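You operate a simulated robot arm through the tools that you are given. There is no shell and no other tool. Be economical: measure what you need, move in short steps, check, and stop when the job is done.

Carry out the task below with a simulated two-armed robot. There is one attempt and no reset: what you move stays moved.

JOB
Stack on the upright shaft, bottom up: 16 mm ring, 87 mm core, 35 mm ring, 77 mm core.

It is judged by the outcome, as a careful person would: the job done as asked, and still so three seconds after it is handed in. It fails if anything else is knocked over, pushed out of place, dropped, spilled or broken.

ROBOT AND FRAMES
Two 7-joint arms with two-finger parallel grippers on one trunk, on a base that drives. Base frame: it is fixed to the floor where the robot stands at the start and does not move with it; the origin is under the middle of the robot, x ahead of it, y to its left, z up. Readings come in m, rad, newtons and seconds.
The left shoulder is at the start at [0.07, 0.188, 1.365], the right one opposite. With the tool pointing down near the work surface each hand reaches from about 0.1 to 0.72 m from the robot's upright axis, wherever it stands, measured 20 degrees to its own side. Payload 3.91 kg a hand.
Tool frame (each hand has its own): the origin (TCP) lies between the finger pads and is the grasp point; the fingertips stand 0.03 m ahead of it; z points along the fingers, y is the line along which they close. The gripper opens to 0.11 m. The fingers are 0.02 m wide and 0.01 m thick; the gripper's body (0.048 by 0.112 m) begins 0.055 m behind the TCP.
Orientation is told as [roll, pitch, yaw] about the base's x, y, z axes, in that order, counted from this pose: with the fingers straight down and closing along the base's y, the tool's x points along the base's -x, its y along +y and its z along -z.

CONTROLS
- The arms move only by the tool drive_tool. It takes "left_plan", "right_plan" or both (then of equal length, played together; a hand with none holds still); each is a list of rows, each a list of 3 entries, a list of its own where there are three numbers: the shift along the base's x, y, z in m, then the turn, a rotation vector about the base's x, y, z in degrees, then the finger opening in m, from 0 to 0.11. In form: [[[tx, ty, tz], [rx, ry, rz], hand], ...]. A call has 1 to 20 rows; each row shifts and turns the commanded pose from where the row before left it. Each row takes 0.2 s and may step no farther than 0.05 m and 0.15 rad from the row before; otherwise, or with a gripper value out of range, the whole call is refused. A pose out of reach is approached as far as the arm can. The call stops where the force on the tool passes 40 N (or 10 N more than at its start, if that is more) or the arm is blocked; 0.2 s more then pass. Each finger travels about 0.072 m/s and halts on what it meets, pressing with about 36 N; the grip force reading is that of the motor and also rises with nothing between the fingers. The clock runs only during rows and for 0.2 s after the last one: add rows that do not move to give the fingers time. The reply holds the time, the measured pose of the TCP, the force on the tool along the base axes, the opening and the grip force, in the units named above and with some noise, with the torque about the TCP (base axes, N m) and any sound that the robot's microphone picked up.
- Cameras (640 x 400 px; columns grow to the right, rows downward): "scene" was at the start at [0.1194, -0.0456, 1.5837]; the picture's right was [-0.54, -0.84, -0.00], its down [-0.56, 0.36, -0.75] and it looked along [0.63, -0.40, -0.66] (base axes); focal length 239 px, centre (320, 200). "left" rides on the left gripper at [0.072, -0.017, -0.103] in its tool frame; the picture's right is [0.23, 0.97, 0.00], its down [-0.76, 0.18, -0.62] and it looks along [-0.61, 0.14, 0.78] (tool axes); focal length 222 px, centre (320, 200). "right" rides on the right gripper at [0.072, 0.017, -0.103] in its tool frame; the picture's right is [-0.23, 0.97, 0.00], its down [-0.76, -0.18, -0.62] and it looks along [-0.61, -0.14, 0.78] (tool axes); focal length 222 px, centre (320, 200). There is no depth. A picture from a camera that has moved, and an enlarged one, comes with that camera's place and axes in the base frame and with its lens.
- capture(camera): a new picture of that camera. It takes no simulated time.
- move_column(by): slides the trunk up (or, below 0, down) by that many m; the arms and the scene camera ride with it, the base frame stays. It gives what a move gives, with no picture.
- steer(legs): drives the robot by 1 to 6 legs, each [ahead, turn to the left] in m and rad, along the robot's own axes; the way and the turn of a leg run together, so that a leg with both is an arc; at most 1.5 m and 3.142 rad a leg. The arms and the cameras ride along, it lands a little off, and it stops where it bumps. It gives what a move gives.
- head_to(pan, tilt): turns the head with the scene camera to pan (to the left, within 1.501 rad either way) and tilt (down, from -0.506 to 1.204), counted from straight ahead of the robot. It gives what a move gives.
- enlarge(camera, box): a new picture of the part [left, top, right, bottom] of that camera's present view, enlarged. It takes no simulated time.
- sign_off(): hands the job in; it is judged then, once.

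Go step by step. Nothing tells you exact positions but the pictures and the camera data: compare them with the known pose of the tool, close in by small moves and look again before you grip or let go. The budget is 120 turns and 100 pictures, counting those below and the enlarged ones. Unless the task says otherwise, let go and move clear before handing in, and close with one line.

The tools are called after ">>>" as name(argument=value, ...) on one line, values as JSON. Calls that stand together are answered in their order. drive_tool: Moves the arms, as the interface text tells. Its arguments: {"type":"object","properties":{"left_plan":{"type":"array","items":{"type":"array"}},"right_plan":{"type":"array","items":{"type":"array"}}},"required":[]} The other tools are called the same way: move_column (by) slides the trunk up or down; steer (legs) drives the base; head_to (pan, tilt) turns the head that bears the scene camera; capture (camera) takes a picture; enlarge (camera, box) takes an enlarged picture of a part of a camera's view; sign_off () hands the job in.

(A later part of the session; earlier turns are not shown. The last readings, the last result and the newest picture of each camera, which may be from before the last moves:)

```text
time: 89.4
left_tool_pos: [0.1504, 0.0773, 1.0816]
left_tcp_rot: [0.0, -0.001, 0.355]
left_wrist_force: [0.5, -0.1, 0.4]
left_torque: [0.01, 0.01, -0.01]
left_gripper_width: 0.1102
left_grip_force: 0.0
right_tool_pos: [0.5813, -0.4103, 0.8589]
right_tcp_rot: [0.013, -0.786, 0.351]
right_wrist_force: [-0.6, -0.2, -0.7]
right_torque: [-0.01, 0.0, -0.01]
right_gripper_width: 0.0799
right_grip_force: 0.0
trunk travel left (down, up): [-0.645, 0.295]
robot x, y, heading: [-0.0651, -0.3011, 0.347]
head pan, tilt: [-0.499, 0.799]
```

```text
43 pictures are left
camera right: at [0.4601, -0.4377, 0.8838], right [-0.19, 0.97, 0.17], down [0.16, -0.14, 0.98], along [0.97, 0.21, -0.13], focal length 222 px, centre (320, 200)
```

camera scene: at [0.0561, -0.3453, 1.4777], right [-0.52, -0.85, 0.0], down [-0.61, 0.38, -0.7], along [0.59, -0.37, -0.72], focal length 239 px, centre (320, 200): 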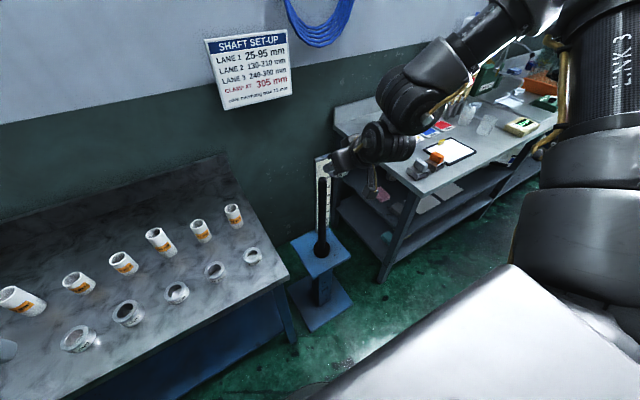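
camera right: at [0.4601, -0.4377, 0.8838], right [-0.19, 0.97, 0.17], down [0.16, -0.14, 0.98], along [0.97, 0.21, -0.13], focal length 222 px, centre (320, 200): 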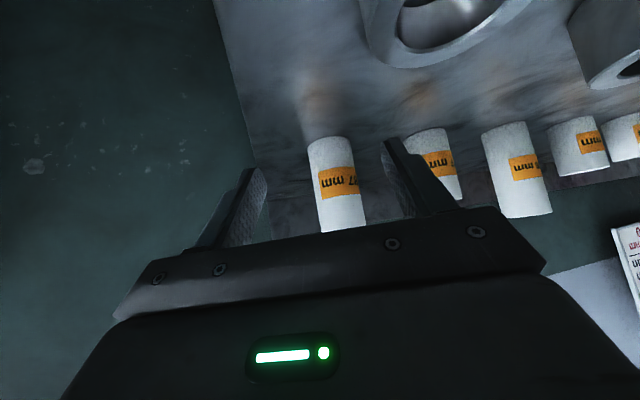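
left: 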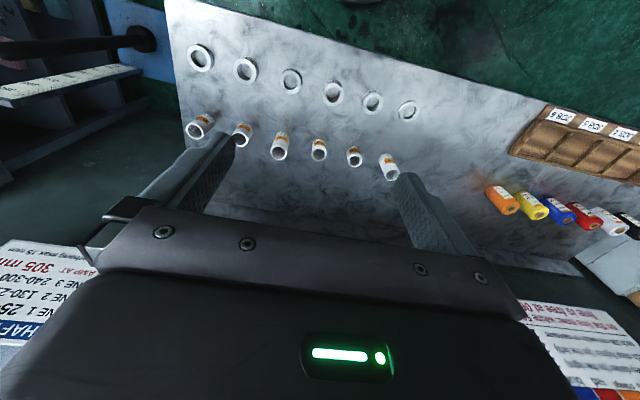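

>>> drive_tool(right_plan=[[[0.01, 0.008, 0], [0, 0, 0], 0.08], [[0.03, 0.011, 0], [0, 0, 0], 0.08], [[0.029, 0.011, 0], [0, 0, 0], 0.08], [[0, 0, 0], [0, 0, 0], 0.08]])

>>> capture(camera="right")

```text
time: 90.4
left_tool_pos: [0.1512, 0.0773, 1.0808]
left_tcp_rot: [0.0, -0.001, 0.355]
left_wrist_force: [0.8, -0.3, -0.5]
left_torque: [-0.02, -0.02, 0.0]
left_gripper_width: 0.1101
left_grip_force: 0.1
right_tool_pos: [0.6522, -0.3798, 0.8609]
right_tcp_rot: [0.014, -0.784, 0.349]
right_wrist_force: [0.5, 0.1, -0.2]
right_torque: [0.02, 0.0, 0.0]
right_gripper_width: 0.0801
right_grip_force: 0.0
trunk travel left (down, up): [-0.645, 0.295]
robot x, y, heading: [-0.0645, -0.2985, 0.353]
head pan, tilt: [-0.499, 0.799]
```

```text
42 pictures are left
camera right: at [0.5301, -0.4077, 0.8847], right [-0.19, 0.97, 0.17], down [0.16, -0.14, 0.98], along [0.97, 0.21, -0.13], focal length 222 px, centre (320, 200)
```

right: 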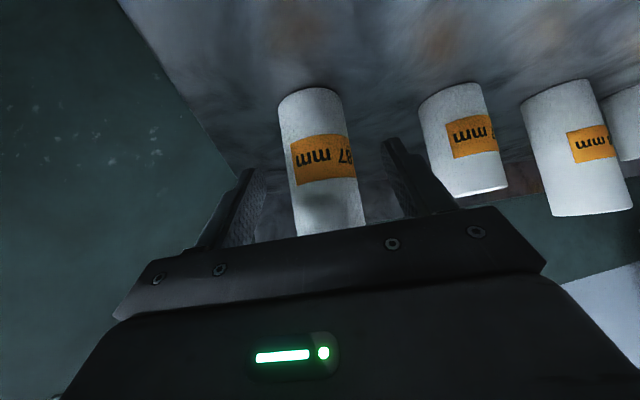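

Centred. A touch further forward, then close.

>>> drive_tool(right_plan=[[[0.005, 0.002, 0], [0, 0, 0], 0.08], [[0, 0, 0], [0, 0, 0], 0.06], [[0, 0, 0], [0, 0, 0], 0.045], [[0, 0, 0], [0, 0, 0], 0.035], [[0, 0, 0], [0, 0, 0], 0.035], [[0, 0, 0], [0, 0, 0], 0.035]])

>>> drive_tool(right_plan=[[[0, 0, 0.02], [0, 0, 0], 0.035], [[0, 0, 0.03], [0, 0, 0], 0.035], [[0, 0, 0.03], [0, 0, 0], 0.035], [[0, 0, 0], [0, 0, 0], 0.035]])

>>> capture(camera="right")

```text
time: 91.8
left_tool_pos: [0.1512, 0.078, 1.081]
left_tcp_rot: [0.0, 0.0, 0.354]
left_wrist_force: [-0.4, 0.1, -0.2]
left_torque: [-0.01, 0.0, 0.01]
left_gripper_width: 0.1102
left_grip_force: 0.1
right_tool_pos: [0.6571, -0.3777, 0.8632]
right_tcp_rot: [0.011, -0.784, 0.352]
right_wrist_force: [0.3, -0.8, 1.0]
right_torque: [-0.03, -0.03, -0.02]
right_gripper_width: 0.0429
right_grip_force: 36.2
trunk travel left (down, up): [-0.645, 0.295]
robot x, y, heading: [-0.0656, -0.3006, 0.347]
head pan, tilt: [-0.499, 0.799]
```

```text
time: 92.8
left_tool_pos: [0.1509, 0.0774, 1.0814]
left_tcp_rot: [0.002, 0.001, 0.354]
left_wrist_force: [-0.1, -0.1, 0.2]
left_torque: [0.01, 0.03, 0.02]
left_gripper_width: 0.1098
left_grip_force: 0.0
right_tool_pos: [0.6559, -0.3735, 0.9405]
right_tcp_rot: [0.011, -0.784, 0.35]
right_wrist_force: [0.6, -0.9, 0.3]
right_torque: [-0.03, 0.01, 0.01]
right_gripper_width: 0.0423
right_grip_force: 35.8
trunk travel left (down, up): [-0.645, 0.295]
robot x, y, heading: [-0.0637, -0.2978, 0.349]
head pan, tilt: [-0.499, 0.799]
```

```text
41 pictures are left
camera right: at [0.5342, -0.4012, 0.963], right [-0.19, 0.97, 0.17], down [0.16, -0.14, 0.98], along [0.97, 0.21, -0.13], focal length 222 px, centre (320, 200)
```

right: 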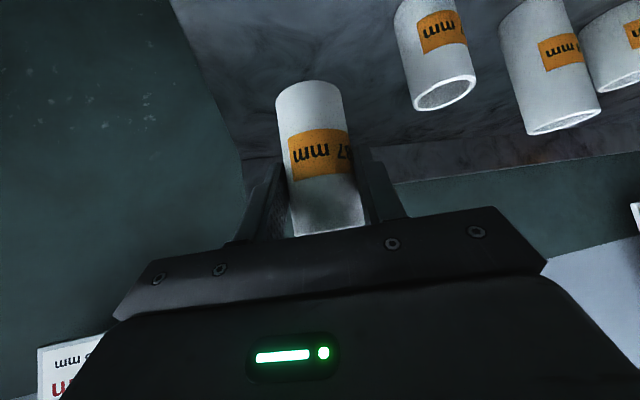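

The core is held (42.5 mm wide). I'll measure its offset in the grip closely.

>>> enlarge(camera="right", box=[240, 70, 400, 240])

```text
2.35 times, centred on (320, 155) of right
camera zoom: at [0.5342, -0.4012, 0.963], right [-0.19, 0.97, 0.17], down [0.16, -0.14, 0.98], along [0.97, 0.21, -0.13], focal length 523 px, centre (320, 306)
```

zoom: 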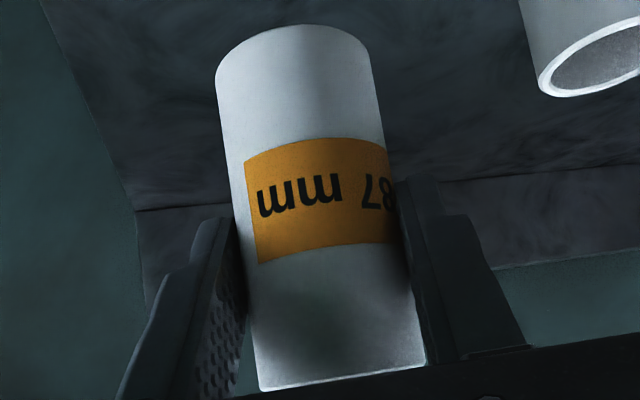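

Core axis is about 15 mm ahead of the TCP. I'll raise the trunk, turn back, and move toward the shaft (axis ≈ (0.544, -0.6575)).

>>> move_column(by=0.16)

>>> steer(legs=[[0, -0.4]])

```text
time: 94.6
left_tool_pos: [0.1517, 0.0775, 1.2414]
left_tcp_rot: [0.0, 0.0, 0.356]
left_wrist_force: [-0.7, -0.6, 0.3]
left_torque: [-0.01, -0.02, -0.01]
left_gripper_width: 0.11
left_grip_force: 0.0
right_tool_pos: [0.6561, -0.3725, 1.0994]
right_tcp_rot: [0.012, -0.785, 0.35]
right_wrist_force: [0.2, -0.5, -0.4]
right_torque: [0.05, -0.03, -0.03]
right_gripper_width: 0.0429
right_grip_force: 35.8
trunk travel left (down, up): [-0.805, 0.135]
robot x, y, heading: [-0.0619, -0.3012, 0.354]
head pan, tilt: [-0.499, 0.799]
```

```text
time: 96.2
left_tool_pos: [0.2802, -0.0323, 1.2412]
left_tcp_rot: [-0.002, -0.001, -0.044]
left_wrist_force: [-0.6, -0.1, -0.5]
left_torque: [-0.03, 0.02, 0.02]
left_gripper_width: 0.1099
left_grip_force: 0.2
right_tool_pos: [0.5723, -0.6442, 1.0997]
right_tcp_rot: [0.01, -0.784, -0.045]
right_wrist_force: [0.0, 0.4, 0.5]
right_torque: [-0.03, 0.03, -0.02]
right_gripper_width: 0.0427
right_grip_force: 36.2
trunk travel left (down, up): [-0.805, 0.135]
robot x, y, heading: [-0.0654, -0.2968, -0.046]
head pan, tilt: [-0.499, 0.799]
```

>>> drive_tool(right_plan=[[[-0.015, -0.005, 0], [0, 0, 0], 0.035], [[-0.015, -0.005, -0.015], [0, 0, 0], 0.035], [[-0.013, -0.003, -0.02], [0, 0, 0], 0.035], [[0, 0, 0], [0, 0, 0], 0.035]])

>>> enlarge(camera="right", box=[240, 0, 400, 240])

>>> enlarge(camera="scene", box=[290, 140, 370, 200])

```text
time: 97.2
left_tool_pos: [0.2785, -0.0321, 1.2407]
left_tcp_rot: [-0.002, 0.0, -0.042]
left_wrist_force: [1.5, 0.4, -0.3]
left_torque: [-0.01, 0.01, -0.03]
left_gripper_width: 0.1097
left_grip_force: 0.0
right_tool_pos: [0.5276, -0.6572, 1.0653]
right_tcp_rot: [0.013, -0.785, -0.045]
right_wrist_force: [0.1, 0.4, -1.9]
right_torque: [-0.02, -0.01, 0.0]
right_gripper_width: 0.0428
right_grip_force: 35.6
trunk travel left (down, up): [-0.805, 0.135]
robot x, y, heading: [-0.0635, -0.2982, -0.047]
head pan, tilt: [-0.499, 0.799]
```

```text
1.67 times, centred on (320, 120) of right
camera zoom: at [0.4048, -0.6363, 1.0882], right [0.2, 0.97, 0.17], down [0.09, -0.19, 0.98], along [0.98, -0.18, -0.13], focal length 370 px, centre (320, 333)
```

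zoom: 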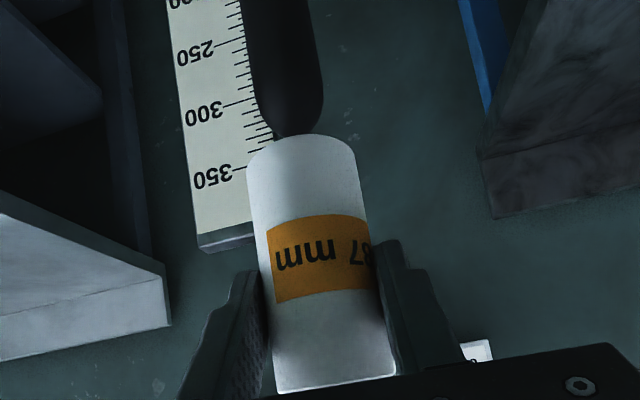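

```text
6.67 times, centred on (330, 170) of scene
camera zoom: at [0.0559, -0.3438, 1.5077], right [-0.52, -0.86, 0.0], down [-0.61, 0.37, -0.7], along [0.6, -0.36, -0.72], focal length 1590 px, centre (253, 400)
```

zoom: 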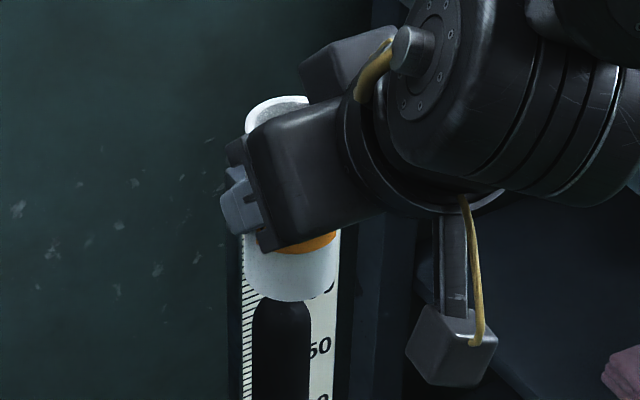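

>>> enlarge(camera="scene", box=[310, 165, 350, 190])

>>> enlarge(camera="right", box=[260, 20, 360, 90])

```text
16.00 times, centred on (330, 178) of scene
camera zoom: at [0.0559, -0.3438, 1.5077], right [-0.52, -0.86, 0.0], down [-0.61, 0.37, -0.7], along [0.6, -0.36, -0.72], focal length 3817 px, centre (160, 560)
```

zoom: 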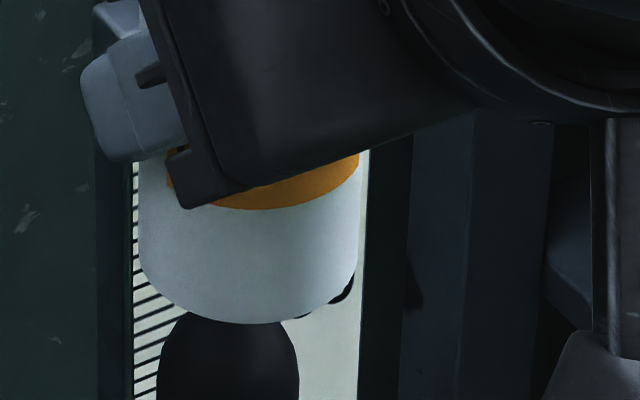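

```text
5.71 times, centred on (310, 55) of right
camera zoom: at [0.4048, -0.6363, 1.0882], right [0.2, 0.97, 0.17], down [0.09, -0.19, 0.98], along [0.98, -0.18, -0.13], focal length 1269 px, centre (377, 1029)
```

zoom: 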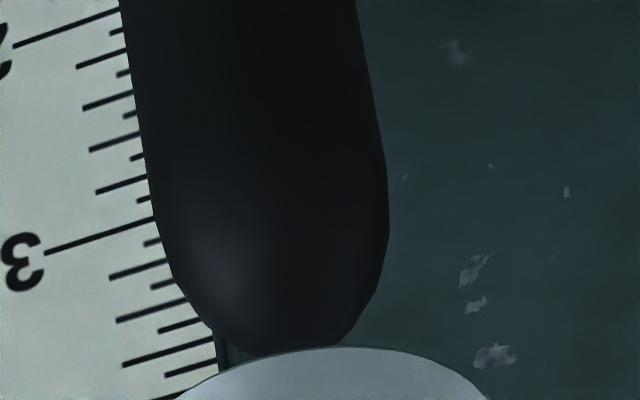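

Both views agree the core needs about +9 mm x and -1 mm y. Shifting, then lowering gently over the dome.

>>> drive_tool(right_plan=[[[0.009, -0.001, 0], [0, 0, 0], 0.035], [[0, 0, -0.012], [0, 0, 0], 0.035], [[0, 0, -0.01], [0, 0, 0], 0.035], [[0, 0, -0.006], [0, 0, 0], 0.035], [[0, 0, 0], [0, 0, 0], 0.035]])

```text
time: 98.4
left_tool_pos: [0.2803, -0.0334, 1.2402]
left_tcp_rot: [-0.001, 0.001, -0.041]
left_wrist_force: [-0.3, -0.2, -0.2]
left_torque: [0.0, 0.02, 0.02]
left_gripper_width: 0.1099
left_grip_force: 0.2
right_tool_pos: [0.5394, -0.6586, 1.0346]
right_tcp_rot: [0.013, -0.784, -0.047]
right_wrist_force: [-1.3, -0.1, -0.7]
right_torque: [0.02, 0.02, -0.02]
right_gripper_width: 0.0428
right_grip_force: 36.3
trunk travel left (down, up): [-0.805, 0.135]
robot x, y, heading: [-0.0632, -0.3004, -0.046]
head pan, tilt: [-0.499, 0.799]
```

>>> drive_tool(right_plan=[[[0, 0, -0.004], [0, 0, 0], 0.035], [[0, 0, -0.004], [0, 0, 0], 0.035], [[0, 0, -0.003], [0, 0, 0], 0.035], [[0, 0, 0], [0, 0, 0], 0.035]])

>>> enlarge(camera="scene", box=[300, 165, 364, 205])

```text
time: 99.4
left_tool_pos: [0.2792, -0.0335, 1.2417]
left_tcp_rot: [-0.002, -0.001, -0.042]
left_wrist_force: [-0.6, 0.5, 0.0]
left_torque: [0.0, 0.05, 0.03]
left_gripper_width: 0.11
left_grip_force: 0.1
right_tool_pos: [0.537, -0.6577, 1.0253]
right_tcp_rot: [0.012, -0.784, -0.045]
right_wrist_force: [-3.5, 0.1, 1.6]
right_torque: [-0.01, 0.25, 0.03]
right_gripper_width: 0.0429
right_grip_force: 35.5
trunk travel left (down, up): [-0.805, 0.135]
robot x, y, heading: [-0.0621, -0.3015, -0.049]
head pan, tilt: [-0.499, 0.799]
```

```text
10.00 times, centred on (332, 185) of scene
camera zoom: at [0.0552, -0.3444, 1.5078], right [-0.52, -0.86, 0.0], down [-0.61, 0.37, -0.7], along [0.6, -0.36, -0.72], focal length 2386 px, centre (200, 350)
```

zoom: 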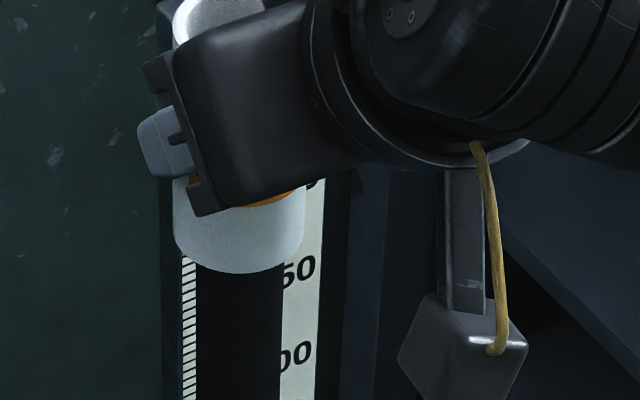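

Lateral alignment is exact; a light -x push says 2 mm too far forward. Correct and continue down.

>>> drive_tool(right_plan=[[[-0.002, 0.001, 0.002], [0, 0, 0], 0.035], [[0, 0, -0.004], [0, 0, 0], 0.035], [[0, 0, -0.004], [0, 0, 0], 0.035], [[0, 0, -0.004], [0, 0, 0], 0.035], [[0, 0, 0], [0, 0, 0], 0.035]])

```text
time: 100.6
left_tool_pos: [0.2803, -0.0336, 1.2412]
left_tcp_rot: [-0.003, 0.0, -0.041]
left_wrist_force: [-0.5, -0.1, 0.5]
left_torque: [0.0, -0.03, 0.02]
left_gripper_width: 0.1101
left_grip_force: 0.1
right_tool_pos: [0.5366, -0.657, 1.0141]
right_tcp_rot: [0.011, -0.784, -0.043]
right_wrist_force: [-0.7, -0.5, -0.3]
right_torque: [0.0, 0.0, 0.04]
right_gripper_width: 0.0427
right_grip_force: 35.6
trunk travel left (down, up): [-0.805, 0.135]
robot x, y, heading: [-0.0637, -0.3016, -0.047]
head pan, tilt: [-0.499, 0.799]
```

The core is over the shaft with no force. Trunk down 0.1, arm up 0.05 to keep range, then trunk further down.

>>> move_column(by=-0.1)

>>> drive_tool(right_plan=[[[0, 0, 0.02], [0, 0, 0], 0.035], [[0, 0, 0.02], [0, 0, 0], 0.035], [[0, 0, 0.01], [0, 0, 0], 0.035], [[0, 0, 0], [0, 0, 0], 0.035]])

>>> move_column(by=-0.1)

```text
time: 101.9
left_tool_pos: [0.2796, -0.0349, 1.1406]
left_tcp_rot: [-0.003, 0.0, -0.042]
left_wrist_force: [0.1, -0.4, -0.1]
left_torque: [0.02, -0.03, 0.01]
left_gripper_width: 0.11
left_grip_force: 0.2
right_tool_pos: [0.5357, -0.6558, 0.9153]
right_tcp_rot: [0.012, -0.785, -0.045]
right_wrist_force: [-0.7, 0.7, -1.6]
right_torque: [0.01, 0.03, -0.02]
right_gripper_width: 0.0427
right_grip_force: 36.2
trunk travel left (down, up): [-0.705, 0.235]
robot x, y, heading: [-0.0658, -0.2989, -0.046]
head pan, tilt: [-0.499, 0.799]
```

```text
time: 102.9
left_tool_pos: [0.2807, -0.034, 1.1405]
left_tcp_rot: [-0.002, 0.001, -0.042]
left_wrist_force: [-0.8, -0.3, -0.8]
left_torque: [-0.03, -0.02, -0.04]
left_gripper_width: 0.11
left_grip_force: 0.0
right_tool_pos: [0.5368, -0.6561, 0.9644]
right_tcp_rot: [0.013, -0.784, -0.046]
right_wrist_force: [0.4, -1.2, 0.3]
right_torque: [0.02, 0.02, 0.03]
right_gripper_width: 0.0429
right_grip_force: 36.3
trunk travel left (down, up): [-0.705, 0.235]
robot x, y, heading: [-0.0642, -0.2998, -0.044]
head pan, tilt: [-0.499, 0.799]
```

```text
time: 104.2
left_tool_pos: [0.28, -0.0327, 1.0406]
left_tcp_rot: [-0.001, -0.001, -0.041]
left_wrist_force: [0.1, -0.3, -0.2]
left_torque: [-0.02, 0.02, 0.0]
left_gripper_width: 0.1101
left_grip_force: 0.1
right_tool_pos: [0.5368, -0.6565, 0.8654]
right_tcp_rot: [0.012, -0.783, -0.043]
right_wrist_force: [-1.5, 0.0, -1.0]
right_torque: [0.01, 0.0, 0.0]
right_gripper_width: 0.0427
right_grip_force: 35.5
trunk travel left (down, up): [-0.605, 0.335]
robot x, y, heading: [-0.0589, -0.3007, -0.045]
head pan, tilt: [-0.499, 0.799]
```

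>>> move_column(by=-0.18)

>>> drive_tool(right_plan=[[[0, 0, -0.008], [0, 0, 0], 0.035], [[0, 0, -0.007], [0, 0, 0], 0.035], [[0, 0, 0], [0, 0, 0], 0.035]])

>>> enlarge(camera="right", box=[230, 20, 410, 200])

```text
time: 106.2
left_tool_pos: [0.2798, -0.0337, 0.861]
left_tcp_rot: [-0.001, 0.001, -0.043]
left_wrist_force: [-0.3, 0.4, -1.0]
left_torque: [0.01, 0.03, -0.01]
left_gripper_width: 0.1099
left_grip_force: 0.1
right_tool_pos: [0.5363, -0.657, 0.6853]
right_tcp_rot: [0.012, -0.784, -0.047]
right_wrist_force: [-0.1, -0.4, 0.3]
right_torque: [0.0, 0.01, 0.01]
right_gripper_width: 0.0428
right_grip_force: 35.9
trunk travel left (down, up): [-0.425, 0.515]
robot x, y, heading: [-0.0622, -0.2987, -0.043]
head pan, tilt: [-0.499, 0.799]
```

```text
time: 107.0
left_tool_pos: [0.2794, -0.0331, 0.861]
left_tcp_rot: [-0.002, 0.0, -0.042]
left_wrist_force: [0.2, 0.2, 0.3]
left_torque: [0.01, 0.02, 0.02]
left_gripper_width: 0.1101
left_grip_force: 0.0
right_tool_pos: [0.5381, -0.6577, 0.6692]
right_tcp_rot: [0.012, -0.784, -0.044]
right_wrist_force: [-2.7, -1.0, -0.6]
right_torque: [0.02, -0.06, -0.02]
right_gripper_width: 0.043
right_grip_force: 36.1
trunk travel left (down, up): [-0.425, 0.515]
robot x, y, heading: [-0.0615, -0.3015, -0.045]
head pan, tilt: [-0.499, 0.799]
```

```text
2.22 times, centred on (320, 110) of right
camera zoom: at [0.4142, -0.6356, 0.6928], right [0.2, 0.97, 0.17], down [0.09, -0.19, 0.98], along [0.98, -0.18, -0.13], focal length 494 px, centre (320, 400)
```

zoom: 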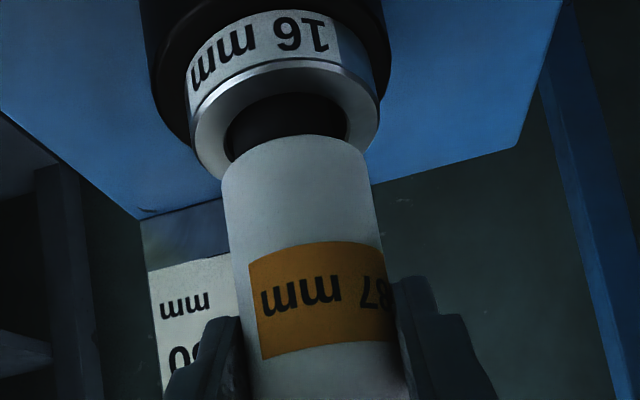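

Gap to the ring is around a centimetre. Stepping down to contact.

>>> drive_tool(right_plan=[[[-0.001, 0, -0.004], [0, 0, 0], 0.035], [[0, 0, -0.003], [0, 0, 0], 0.035], [[0, 0, -0.003], [0, 0, 0], 0.035], [[0, 0, 0], [0, 0, 0], 0.035]])

>>> enlarge(camera="right", box=[230, 20, 410, 200])

```text
time: 108.0
left_tool_pos: [0.2794, -0.0331, 0.8601]
left_tcp_rot: [-0.001, -0.001, -0.042]
left_wrist_force: [0.5, 0.4, -0.1]
left_torque: [-0.01, -0.01, 0.0]
left_gripper_width: 0.1099
left_grip_force: 0.0
right_tool_pos: [0.5366, -0.6568, 0.659]
right_tcp_rot: [0.012, -0.786, -0.048]
right_wrist_force: [-0.5, -0.4, -0.4]
right_torque: [0.03, 0.01, -0.03]
right_gripper_width: 0.0425
right_grip_force: 36.2
trunk travel left (down, up): [-0.425, 0.515]
robot x, y, heading: [-0.061, -0.2987, -0.048]
head pan, tilt: [-0.499, 0.799]
```

```text
2.22 times, centred on (320, 110) of right
camera zoom: at [0.4139, -0.6351, 0.683], right [0.2, 0.97, 0.17], down [0.09, -0.19, 0.98], along [0.98, -0.18, -0.13], focal length 494 px, centre (320, 400)
```

zoom: 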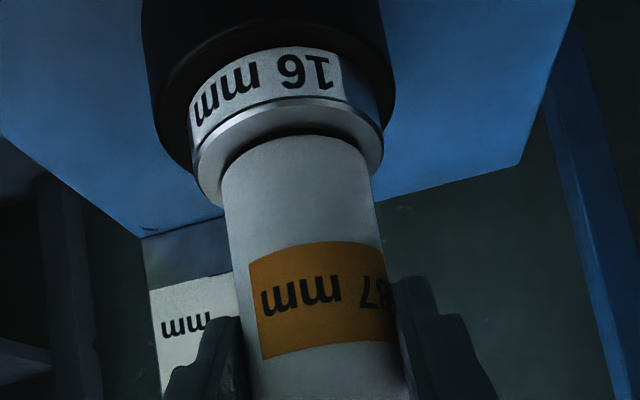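

>>> drive_tool(right_plan=[[[0, 0, -0.001], [0, 0, 0], 0.035], [[0, 0, -0.001], [0, 0, 0], 0.035], [[0, 0, -0.001], [0, 0, 0], 0.035], [[0, 0, 0], [0, 0, 0], 0.035]])

```text
time: 109.0
left_tool_pos: [0.2792, -0.0328, 0.8619]
left_tcp_rot: [-0.001, -0.003, -0.043]
left_wrist_force: [0.2, 0.2, 0.0]
left_torque: [0.02, -0.01, -0.02]
left_gripper_width: 0.11
left_grip_force: 0.1
right_tool_pos: [0.5359, -0.6568, 0.6586]
right_tcp_rot: [0.01, -0.79, -0.047]
right_wrist_force: [1.2, -1.7, 10.2]
right_torque: [-0.39, -0.17, 0.0]
right_gripper_width: 0.0429
right_grip_force: 35.9
trunk travel left (down, up): [-0.425, 0.515]
robot x, y, heading: [-0.0628, -0.2957, -0.049]
head pan, tilt: [-0.499, 0.799]
```

Seated (10 N). Opening and backing out.

>>> drive_tool(right_plan=[[[0, 0, 0.0005], [0, 0, 0], 0.045], [[0, 0, 0], [0, 0, 0], 0.06], [[0, 0, 0], [0, 0, 0], 0.07], [[0, 0, 0], [0, 0, 0], 0.07], [[-0.03, 0.001, 0], [0, 0, 0], 0.07], [[-0.03, 0.001, 0.02], [0, 0, 0], 0.07], [[-0.03, 0.001, 0.03], [0, 0, 0], 0.07], [[0, 0, 0.03], [0, 0, 0], 0.07]])

>>> capture(camera="right")

```text
time: 110.8
left_tool_pos: [0.2801, -0.0325, 0.8602]
left_tcp_rot: [-0.001, 0.0, -0.042]
left_wrist_force: [-0.6, 0.4, 0.1]
left_torque: [0.0, 0.0, 0.02]
left_gripper_width: 0.1101
left_grip_force: 0.0
right_tool_pos: [0.446, -0.6547, 0.737]
right_tcp_rot: [0.011, -0.784, -0.046]
right_wrist_force: [0.0, 0.0, 0.5]
right_torque: [-0.04, -0.01, -0.02]
right_gripper_width: 0.0699
right_grip_force: 0.0
trunk travel left (down, up): [-0.425, 0.515]
robot x, y, heading: [-0.0631, -0.3018, -0.045]
head pan, tilt: [-0.499, 0.799]
```

```text
32 pictures are left
camera right: at [0.3228, -0.6327, 0.7601], right [0.2, 0.97, 0.17], down [0.09, -0.19, 0.98], along [0.98, -0.18, -0.13], focal length 222 px, centre (320, 200)
```

right: 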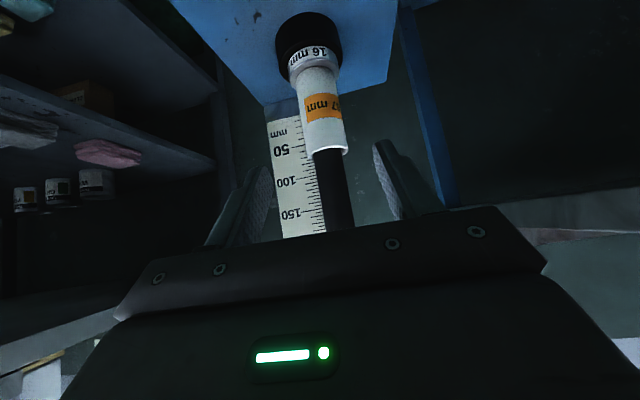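

The 87 mm core is seated. Next the 35 mm ring near (0.51, -0.26): trunk up, turn left and back up a little for a comfortable reach.

>>> move_column(by=0.21)

>>> steer(legs=[[0, 0.5], [-0.1, 0]])

>>> capture(camera="right")

```text
time: 113.1
left_tool_pos: [0.2807, -0.0338, 1.0716]
left_tcp_rot: [-0.001, 0.001, -0.041]
left_wrist_force: [-0.2, -0.3, -0.2]
left_torque: [-0.04, -0.01, -0.01]
left_gripper_width: 0.11
left_grip_force: 0.0
right_tool_pos: [0.4471, -0.6543, 0.9457]
right_tcp_rot: [0.011, -0.784, -0.045]
right_wrist_force: [0.1, 0.2, 0.3]
right_torque: [0.05, 0.02, -0.04]
right_gripper_width: 0.0699
right_grip_force: 0.1
trunk travel left (down, up): [-0.635, 0.305]
robot x, y, heading: [-0.062, -0.3022, -0.046]
head pan, tilt: [-0.499, 0.799]
```

```text
time: 115.7
left_tool_pos: [0.0209, 0.0523, 1.0713]
left_tcp_rot: [-0.001, 0.0, 0.456]
left_wrist_force: [-0.2, -1.0, 0.5]
left_torque: [-0.01, 0.01, -0.02]
left_gripper_width: 0.1101
left_grip_force: 0.1
right_tool_pos: [0.4626, -0.4136, 0.9464]
right_tcp_rot: [0.014, -0.783, 0.45]
right_wrist_force: [-0.3, 0.4, 0.8]
right_torque: [-0.01, -0.01, 0.04]
right_gripper_width: 0.07
right_grip_force: 0.0
trunk travel left (down, up): [-0.635, 0.305]
robot x, y, heading: [-0.1511, -0.3441, 0.452]
head pan, tilt: [-0.499, 0.799]
```

```text
31 pictures are left
camera right: at [0.3444, -0.4538, 0.9697], right [-0.29, 0.94, 0.17], down [0.17, -0.12, 0.98], along [0.94, 0.31, -0.13], focal length 222 px, centre (320, 200)
```

right: 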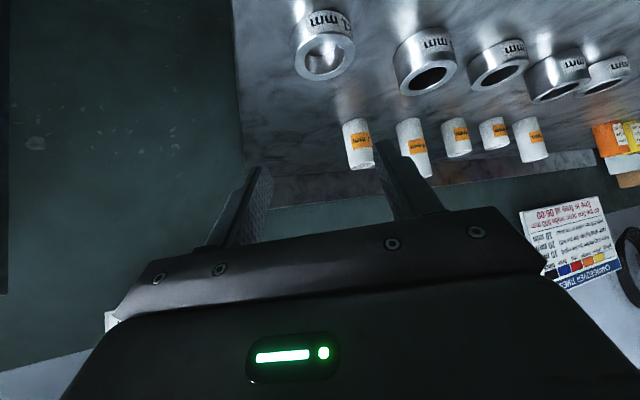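

The 35 mm ring is at about (0.507, -0.261) and the 77 mm core at about (0.667, -0.262). Moving over the ring.

>>> drive_tool(right_plan=[[[0.012, 0.036, 0], [0, 0, 0], 0.08], [[0.01, 0.037, -0.01], [0, 0, 0], 0.08], [[0.006, 0.037, -0.015], [0, 0, 0], 0.08], [[0.004, 0.037, -0.016], [0, 0, 0], 0.08], [[0, 0, 0], [0, 0, 0], 0.08]])

>>> capture(camera="right")

```text
time: 116.9
left_tool_pos: [0.0196, 0.052, 1.0708]
left_tcp_rot: [0.001, 0.001, 0.456]
left_wrist_force: [-0.3, 0.5, -0.3]
left_torque: [0.0, 0.0, 0.03]
left_gripper_width: 0.11
left_grip_force: 0.1
right_tool_pos: [0.4995, -0.2976, 0.9207]
right_tcp_rot: [0.014, -0.784, 0.45]
right_wrist_force: [-1.0, -1.0, 0.5]
right_torque: [-0.02, 0.0, 0.02]
right_gripper_width: 0.0798
right_grip_force: 0.0
right hand out of reach, approached as far as the arm can: row 4
trunk travel left (down, up): [-0.635, 0.305]
robot x, y, heading: [-0.155, -0.3431, 0.449]
head pan, tilt: [-0.499, 0.799]
```

```text
30 pictures are left
camera right: at [0.3808, -0.3378, 0.9447], right [-0.29, 0.94, 0.17], down [0.17, -0.12, 0.98], along [0.94, 0.31, -0.13], focal length 222 px, centre (320, 200)
```

right: 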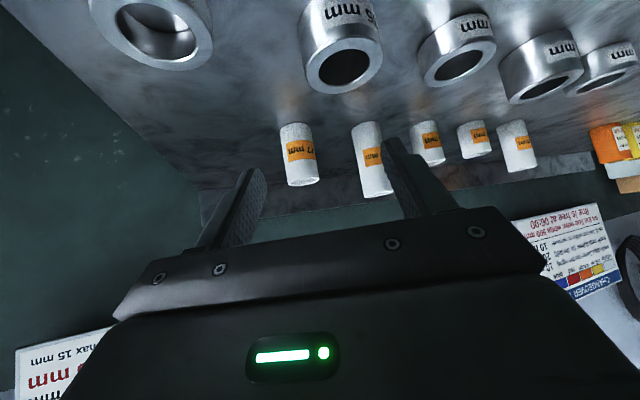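

At the inward limit again; I'll turn the base slightly left to bring the hand over the ring.

>>> steer(legs=[[0, 0.07]])

>>> drive_tool(right_plan=[[[0, 0, -0.02], [0, 0, 0], 0.08], [[0, 0, -0.02], [0, 0, 0], 0.08], [[0, 0, 0], [0, 0, 0], 0.08]])

>>> capture(camera="right")

```text
time: 117.7
left_tool_pos: [-0.0062, 0.0626, 1.0714]
left_tcp_rot: [0.0, 0.0, 0.526]
left_wrist_force: [-0.3, 0.5, 0.9]
left_torque: [0.01, -0.01, 0.0]
left_gripper_width: 0.11
left_grip_force: 0.0
right_tool_pos: [0.4945, -0.2541, 0.9211]
right_tcp_rot: [0.015, -0.784, 0.519]
right_wrist_force: [0.8, 0.4, 0.2]
right_torque: [-0.01, 0.0, 0.02]
right_gripper_width: 0.0801
right_grip_force: 0.1
trunk travel left (down, up): [-0.635, 0.305]
robot x, y, heading: [-0.1531, -0.3457, 0.525]
head pan, tilt: [-0.499, 0.799]
```

```text
time: 118.5
left_tool_pos: [-0.0074, 0.0638, 1.0708]
left_tcp_rot: [-0.003, -0.001, 0.524]
left_wrist_force: [0.4, -0.1, -0.2]
left_torque: [-0.01, 0.01, -0.01]
left_gripper_width: 0.11
left_grip_force: 0.1
right_tool_pos: [0.4978, -0.2687, 0.892]
right_tcp_rot: [0.014, -0.784, 0.52]
right_wrist_force: [-0.1, -0.1, -0.4]
right_torque: [0.0, 0.01, 0.01]
right_gripper_width: 0.0799
right_grip_force: 0.1
right hand out of reach, approached as far as the arm can: row 1, 2
trunk travel left (down, up): [-0.635, 0.305]
robot x, y, heading: [-0.1545, -0.3433, 0.518]
head pan, tilt: [-0.499, 0.799]
```

```text
29 pictures are left
camera right: at [0.3824, -0.3169, 0.9151], right [-0.35, 0.92, 0.17], down [0.18, -0.11, 0.98], along [0.92, 0.38, -0.13], focal length 222 px, centre (320, 200)
```

right: 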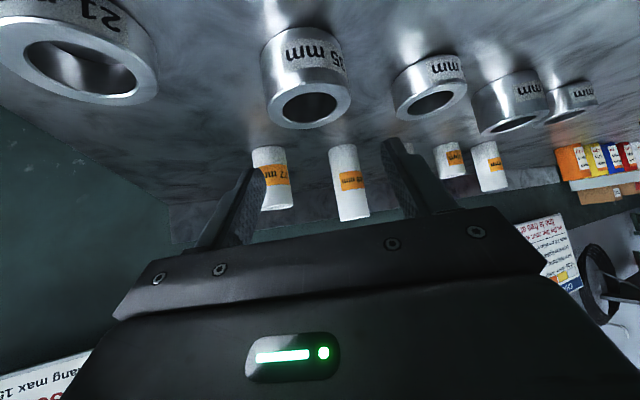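

The hand now sits right for the ring: its axis is 10 mm ahead and 2 mm left. I'll lower with the trunk to straddle it.

>>> move_column(by=-0.05)

>>> capture(camera="right")

```text
time: 119.4
left_tool_pos: [-0.0071, 0.0632, 1.0197]
left_tcp_rot: [0.0, 0.0, 0.524]
left_wrist_force: [-0.3, 0.6, 0.6]
left_torque: [0.0, 0.01, 0.01]
left_gripper_width: 0.1101
left_grip_force: 0.1
right_tool_pos: [0.4968, -0.2682, 0.8407]
right_tcp_rot: [0.016, -0.783, 0.521]
right_wrist_force: [0.1, 0.0, 0.5]
right_torque: [-0.02, -0.02, -0.03]
right_gripper_width: 0.08
right_grip_force: 0.1
trunk travel left (down, up): [-0.585, 0.355]
robot x, y, heading: [-0.152, -0.3431, 0.523]
head pan, tilt: [-0.499, 0.799]
```

```text
28 pictures are left
camera right: at [0.3823, -0.3171, 0.8653], right [-0.35, 0.92, 0.17], down [0.18, -0.11, 0.98], along [0.92, 0.38, -0.13], focal length 222 px, centre (320, 200)
```

right: 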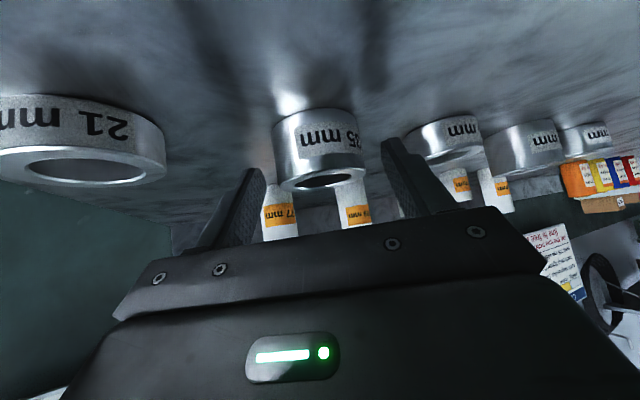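

Ring centred between fingers. Closing and lifting with the trunk.

>>> drive_tool(right_plan=[[[0, 0, 0], [0, 0, 0], 0.065], [[0, 0, 0], [0, 0, 0], 0.05], [[0, 0, 0], [0, 0, 0], 0.047], [[0, 0, 0], [0, 0, 0], 0.047], [[0, 0, 0], [0, 0, 0], 0.047]])

>>> move_column(by=0.24)

>>> enlarge(camera="right", box=[240, 80, 400, 240])

```text
time: 120.6
left_tool_pos: [-0.0063, 0.0642, 1.0213]
left_tcp_rot: [-0.002, 0.0, 0.524]
left_wrist_force: [-0.1, 0.1, 0.9]
left_torque: [-0.02, -0.02, 0.02]
left_gripper_width: 0.1099
left_grip_force: 0.1
right_tool_pos: [0.498, -0.2682, 0.8417]
right_tcp_rot: [0.016, -0.785, 0.519]
right_wrist_force: [-0.1, 0.1, 0.5]
right_torque: [-0.04, -0.06, 0.01]
right_gripper_width: 0.0551
right_grip_force: 35.9
trunk travel left (down, up): [-0.585, 0.355]
robot x, y, heading: [-0.1479, -0.3417, 0.522]
head pan, tilt: [-0.499, 0.799]
```

```text
time: 123.1
left_tool_pos: [-0.0065, 0.0642, 1.2605]
left_tcp_rot: [-0.001, 0.0, 0.523]
left_wrist_force: [0.3, -0.2, 0.2]
left_torque: [0.01, -0.02, 0.01]
left_gripper_width: 0.1102
left_grip_force: 0.1
right_tool_pos: [0.4982, -0.2697, 1.0815]
right_tcp_rot: [0.014, -0.783, 0.517]
right_wrist_force: [0.6, 0.0, -1.3]
right_torque: [0.01, 0.02, -0.01]
right_gripper_width: 0.0547
right_grip_force: 35.8
trunk travel left (down, up): [-0.825, 0.115]
robot x, y, heading: [-0.1554, -0.347, 0.52]
head pan, tilt: [-0.499, 0.799]
```

```text
2.50 times, centred on (320, 160) of right
camera zoom: at [0.3827, -0.317, 1.1049], right [-0.35, 0.92, 0.17], down [0.18, -0.11, 0.98], along [0.92, 0.38, -0.13], focal length 555 px, centre (320, 300)
```

zoom: 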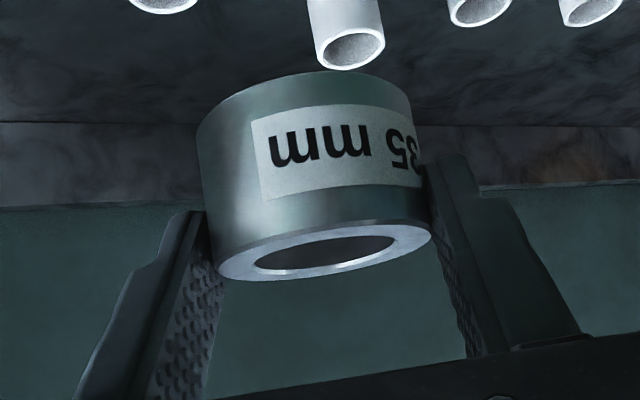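

Ring held. Driving back to the shaft-facing pose.

>>> steer(legs=[[0.1, 0], [0, -0.57]])

```text
time: 125.9
left_tool_pos: [0.2811, -0.0305, 1.2609]
left_tcp_rot: [-0.002, 0.002, -0.054]
left_wrist_force: [-0.3, -0.7, 0.3]
left_torque: [0.01, 0.0, -0.01]
left_gripper_width: 0.1096
left_grip_force: 0.1
right_tool_pos: [0.5232, -0.5846, 1.0812]
right_tcp_rot: [0.014, -0.783, -0.056]
right_wrist_force: [-0.7, 0.2, -1.2]
right_torque: [0.03, 0.02, 0.0]
right_gripper_width: 0.0549
right_grip_force: 36.2
trunk travel left (down, up): [-0.825, 0.115]
robot x, y, heading: [-0.0637, -0.2933, -0.06]
head pan, tilt: [-0.499, 0.799]
```

>>> drive_tool(right_plan=[[[0.004, -0.036, 0], [0, 0, 0], 0.047], [[0.008, -0.036, -0.015], [0, 0, 0], 0.047], [[0, 0, -0.021], [0, 0, 0], 0.047], [[0, 0, 0], [0, 0, 0], 0.047]])

>>> enlarge(camera="scene", box=[300, 155, 364, 205])

>>> enlarge(camera="right", box=[240, 20, 400, 200])

```text
time: 126.9
left_tool_pos: [0.2806, -0.0312, 1.2612]
left_tcp_rot: [-0.001, 0.0, -0.054]
left_wrist_force: [0.1, -0.1, -0.3]
left_torque: [0.0, 0.0, -0.02]
left_gripper_width: 0.1098
left_grip_force: 0.2
right_tool_pos: [0.5339, -0.6546, 1.043]
right_tcp_rot: [0.015, -0.785, -0.055]
right_wrist_force: [1.0, 0.8, -1.2]
right_torque: [0.01, 0.0, -0.01]
right_gripper_width: 0.055
right_grip_force: 35.9
trunk travel left (down, up): [-0.825, 0.115]
robot x, y, heading: [-0.0649, -0.2961, -0.052]
head pan, tilt: [-0.499, 0.799]
```

```text
8.00 times, centred on (332, 180) of scene
camera zoom: at [0.0528, -0.3386, 1.5277], right [-0.53, -0.85, 0.0], down [-0.61, 0.38, -0.7], along [0.59, -0.37, -0.72], focal length 1908 px, centre (224, 360)
```

zoom: 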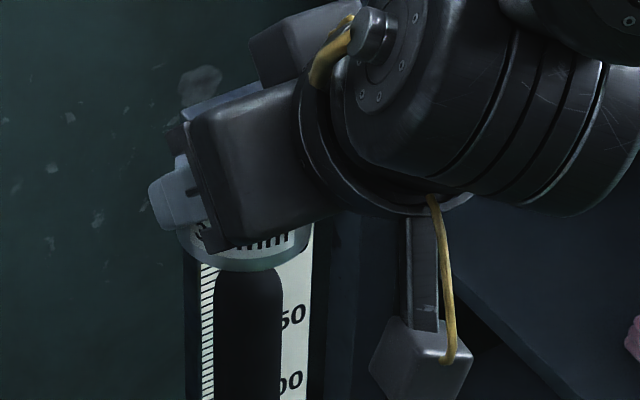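

```text
2.22 times, centred on (320, 110) of right
camera zoom: at [0.4113, -0.6322, 1.0675], right [0.21, 0.96, 0.17], down [0.09, -0.19, 0.98], along [0.97, -0.19, -0.13], focal length 494 px, centre (320, 400)
```

zoom: 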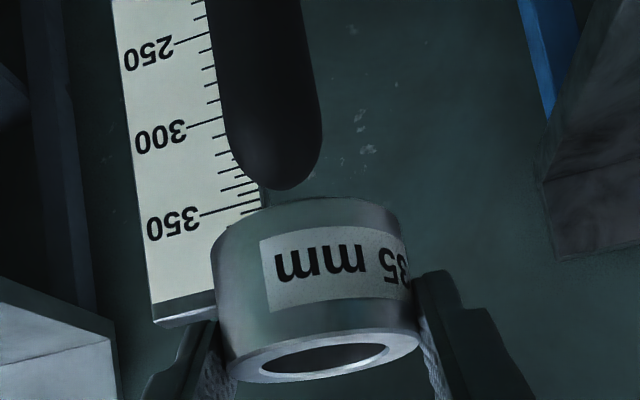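

Small correction (+3 mm x, -3 mm y), then lower over the dome.

>>> drive_tool(right_plan=[[[0.003, -0.003, 0], [0, 0, 0], 0.047], [[0, 0, -0.012], [0, 0, 0], 0.047], [[0, 0, -0.01], [0, 0, 0], 0.047], [[0, 0, -0.006], [0, 0, 0], 0.047], [[0, 0, -0.004], [0, 0, 0], 0.047], [[0, 0, 0], [0, 0, 0], 0.047]])

>>> enlarge(camera="right", box=[240, 20, 400, 200])

```text
time: 128.3
left_tool_pos: [0.2819, -0.0316, 1.2612]
left_tcp_rot: [-0.003, 0.0, -0.055]
left_wrist_force: [-0.1, 0.2, 0.0]
left_torque: [-0.01, 0.03, -0.01]
left_gripper_width: 0.1101
left_grip_force: 0.2
right_tool_pos: [0.5351, -0.6621, 1.018]
right_tcp_rot: [0.015, -0.783, -0.056]
right_wrist_force: [0.4, 0.2, -1.5]
right_torque: [0.04, 0.02, 0.01]
right_gripper_width: 0.055
right_grip_force: 35.5
right hand out of reach, approached as far as the arm can: row 4
trunk travel left (down, up): [-0.825, 0.115]
robot x, y, heading: [-0.0667, -0.2968, -0.059]
head pan, tilt: [-0.499, 0.799]
```

```text
2.22 times, centred on (320, 110) of right
camera zoom: at [0.4123, -0.6396, 1.0422], right [0.21, 0.96, 0.17], down [0.09, -0.19, 0.98], along [0.97, -0.19, -0.13], focal length 494 px, centre (320, 400)
```

zoom: 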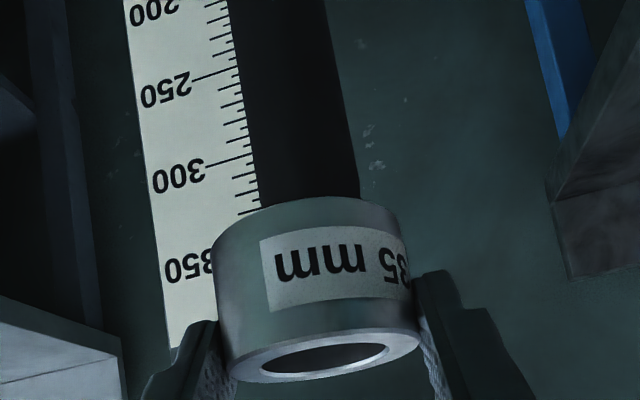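

Arm limit slid y by 5 mm. I'll restore it, then lower with the trunk in small steps.

>>> drive_tool(right_plan=[[[0, 0, 0.015], [0, 0, 0], 0.047], [[0.002, 0.0045, 0.015], [0, 0, 0], 0.047], [[0, 0, 0], [0, 0, 0], 0.047]])

>>> move_column(by=-0.055)

```text
time: 129.1
left_tool_pos: [0.2814, -0.0316, 1.2602]
left_tcp_rot: [-0.001, 0.002, -0.054]
left_wrist_force: [-0.3, -0.5, 0.2]
left_torque: [0.0, 0.03, 0.0]
left_gripper_width: 0.1098
left_grip_force: 0.0
right_tool_pos: [0.5378, -0.657, 1.0444]
right_tcp_rot: [0.015, -0.783, -0.056]
right_wrist_force: [-0.3, -0.2, -1.4]
right_torque: [0.0, 0.01, 0.03]
right_gripper_width: 0.055
right_grip_force: 36.1
trunk travel left (down, up): [-0.825, 0.115]
robot x, y, heading: [-0.0615, -0.2953, -0.057]
head pan, tilt: [-0.499, 0.799]
```

```text
time: 130.1
left_tool_pos: [0.2815, -0.0305, 1.2057]
left_tcp_rot: [-0.002, 0.0, -0.055]
left_wrist_force: [-0.9, 0.4, -0.5]
left_torque: [0.01, -0.03, 0.02]
left_gripper_width: 0.1102
left_grip_force: 0.0
right_tool_pos: [0.537, -0.6575, 0.9902]
right_tcp_rot: [0.015, -0.783, -0.058]
right_wrist_force: [-0.5, 0.5, -1.3]
right_torque: [0.01, 0.02, 0.01]
right_gripper_width: 0.0549
right_grip_force: 36.1
trunk travel left (down, up): [-0.77, 0.17]
robot x, y, heading: [-0.0623, -0.2917, -0.058]
head pan, tilt: [-0.499, 0.799]
```

The ring is on the shaft with no force. Continuing: trunk down, small arm raise for range, trunk down again.

>>> move_column(by=-0.1)

>>> drive_tool(right_plan=[[[0, 0, 0.02], [0, 0, 0], 0.047], [[0, 0, 0.015], [0, 0, 0], 0.047], [[0, 0, 0], [0, 0, 0], 0.047]])

>>> move_column(by=-0.175)

>>> enlarge(camera="right", box=[230, 20, 410, 200])

```text
time: 131.4
left_tool_pos: [0.2806, -0.0324, 1.1064]
left_tcp_rot: [-0.003, -0.001, -0.055]
left_wrist_force: [-0.1, 1.2, -0.7]
left_torque: [0.0, -0.02, 0.02]
left_gripper_width: 0.1097
left_grip_force: 0.2
right_tool_pos: [0.5373, -0.656, 0.8903]
right_tcp_rot: [0.015, -0.783, -0.058]
right_wrist_force: [0.8, 0.1, -1.1]
right_torque: [0.0, 0.01, -0.01]
right_gripper_width: 0.0551
right_grip_force: 35.9
trunk travel left (down, up): [-0.67, 0.27]
robot x, y, heading: [-0.0663, -0.2942, -0.059]
head pan, tilt: [-0.499, 0.799]
```

```text
time: 132.2
left_tool_pos: [0.2805, -0.0323, 1.1059]
left_tcp_rot: [-0.001, 0.0, -0.053]
left_wrist_force: [0.0, -0.2, -0.1]
left_torque: [-0.01, 0.02, 0.02]
left_gripper_width: 0.11
left_grip_force: 0.1
right_tool_pos: [0.5367, -0.6564, 0.9246]
right_tcp_rot: [0.015, -0.783, -0.058]
right_wrist_force: [-0.3, -0.4, -1.7]
right_torque: [0.0, 0.09, -0.02]
right_gripper_width: 0.0548
right_grip_force: 36.1
trunk travel left (down, up): [-0.67, 0.27]
robot x, y, heading: [-0.0651, -0.2915, -0.056]
head pan, tilt: [-0.499, 0.799]
```

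```text
time: 134.2
left_tool_pos: [0.2802, -0.0302, 0.93]
left_tcp_rot: [-0.002, 0.0, -0.053]
left_wrist_force: [-1.0, -0.1, 0.1]
left_torque: [0.0, -0.03, 0.0]
left_gripper_width: 0.1103
left_grip_force: 0.1
right_tool_pos: [0.5362, -0.6564, 0.7501]
right_tcp_rot: [0.015, -0.785, -0.057]
right_wrist_force: [-1.3, -0.9, -1.9]
right_torque: [-0.01, 0.05, 0.0]
right_gripper_width: 0.0547
right_grip_force: 36.6
trunk travel left (down, up): [-0.495, 0.445]
robot x, y, heading: [-0.0657, -0.2928, -0.053]
head pan, tilt: [-0.499, 0.799]
```

```text
2.22 times, centred on (320, 110) of right
camera zoom: at [0.4139, -0.6338, 0.7739], right [0.21, 0.96, 0.17], down [0.09, -0.19, 0.98], along [0.97, -0.19, -0.13], focal length 494 px, centre (320, 400)
```

zoom: 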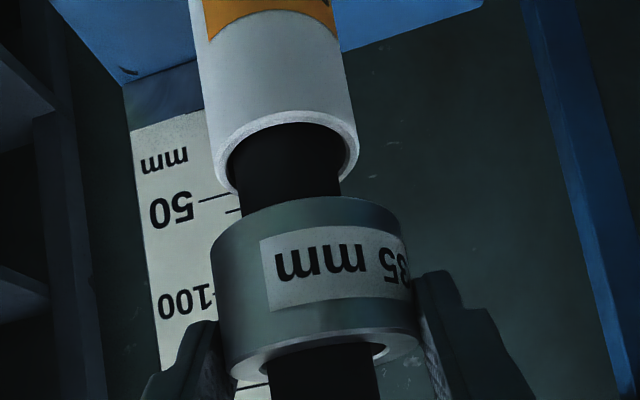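

Aligned above the core; stepping down to contact.

>>> drive_tool(right_plan=[[[0, 0, -0.008], [0, 0, 0], 0.047], [[0, 0, -0.008], [0, 0, 0], 0.047], [[0, 0, -0.005], [0, 0, 0], 0.047], [[0, 0, 0], [0, 0, 0], 0.047]])

>>> drive_tool(right_plan=[[[0, 0, -0.002], [0, 0, 0], 0.047], [[0, 0, -0.002], [0, 0, 0], 0.047], [[0, 0, 0], [0, 0, 0], 0.047]])

>>> enlarge(camera="right", box=[230, 20, 410, 200])

```text
time: 135.2
left_tool_pos: [0.2813, -0.0311, 0.931]
left_tcp_rot: [-0.001, 0.0, -0.055]
left_wrist_force: [-0.1, -1.2, -0.1]
left_torque: [-0.03, 0.0, 0.01]
left_gripper_width: 0.1101
left_grip_force: 0.0
right_tool_pos: [0.538, -0.6564, 0.7291]
right_tcp_rot: [0.015, -0.783, -0.058]
right_wrist_force: [1.3, 0.8, -1.9]
right_torque: [-0.01, 0.02, 0.03]
right_gripper_width: 0.055
right_grip_force: 36.0
trunk travel left (down, up): [-0.495, 0.445]
robot x, y, heading: [-0.0619, -0.2952, -0.059]
head pan, tilt: [-0.499, 0.799]
```

```text
time: 135.9
left_tool_pos: [0.2801, -0.0311, 0.9311]
left_tcp_rot: [-0.003, 0.0, -0.055]
left_wrist_force: [0.3, 0.3, -0.1]
left_torque: [0.0, 0.02, 0.03]
left_gripper_width: 0.1102
left_grip_force: 0.0
right_tool_pos: [0.5364, -0.6572, 0.7262]
right_tcp_rot: [0.015, -0.785, -0.058]
right_wrist_force: [1.2, 0.0, -1.5]
right_torque: [0.0, 0.0, 0.02]
right_gripper_width: 0.055
right_grip_force: 36.1
trunk travel left (down, up): [-0.495, 0.445]
robot x, y, heading: [-0.0624, -0.2931, -0.054]
head pan, tilt: [-0.499, 0.799]
```

```text
2.22 times, centred on (320, 110) of right
camera zoom: at [0.4138, -0.6338, 0.749], right [0.21, 0.96, 0.17], down [0.09, -0.19, 0.98], along [0.97, -0.19, -0.13], focal length 494 px, centre (320, 400)
```

zoom: 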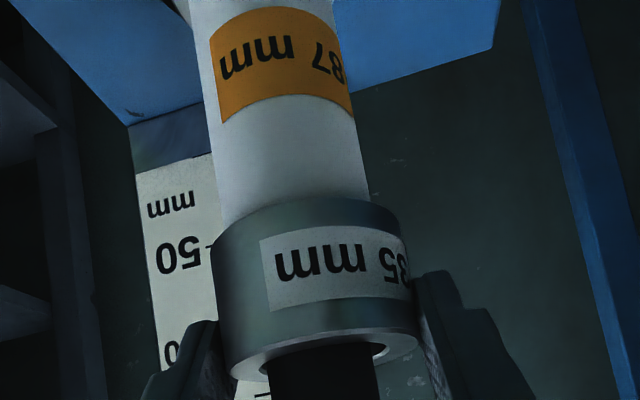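

>>> drive_tool(right_plan=[[[0, 0, -0.001], [0, 0, 0], 0.047], [[0, 0, -0.001], [0, 0, 0], 0.047], [[0, 0, -0.001], [0, 0, 0], 0.047], [[0, 0, 0], [0, 0, 0], 0.047]])

```text
time: 136.9
left_tool_pos: [0.2785, -0.0307, 0.9311]
left_tcp_rot: [-0.001, 0.001, -0.055]
left_wrist_force: [-0.2, 0.0, -0.3]
left_torque: [0.02, 0.02, -0.01]
left_gripper_width: 0.1099
left_grip_force: 0.0
right_tool_pos: [0.5359, -0.6572, 0.7247]
right_tcp_rot: [0.013, -0.788, -0.057]
right_wrist_force: [-1.7, -3.6, 11.8]
right_torque: [-0.38, -0.03, -0.03]
right_gripper_width: 0.0549
right_grip_force: 36.2
trunk travel left (down, up): [-0.495, 0.445]
robot x, y, heading: [-0.0618, -0.2967, -0.056]
head pan, tilt: [-0.499, 0.799]
```

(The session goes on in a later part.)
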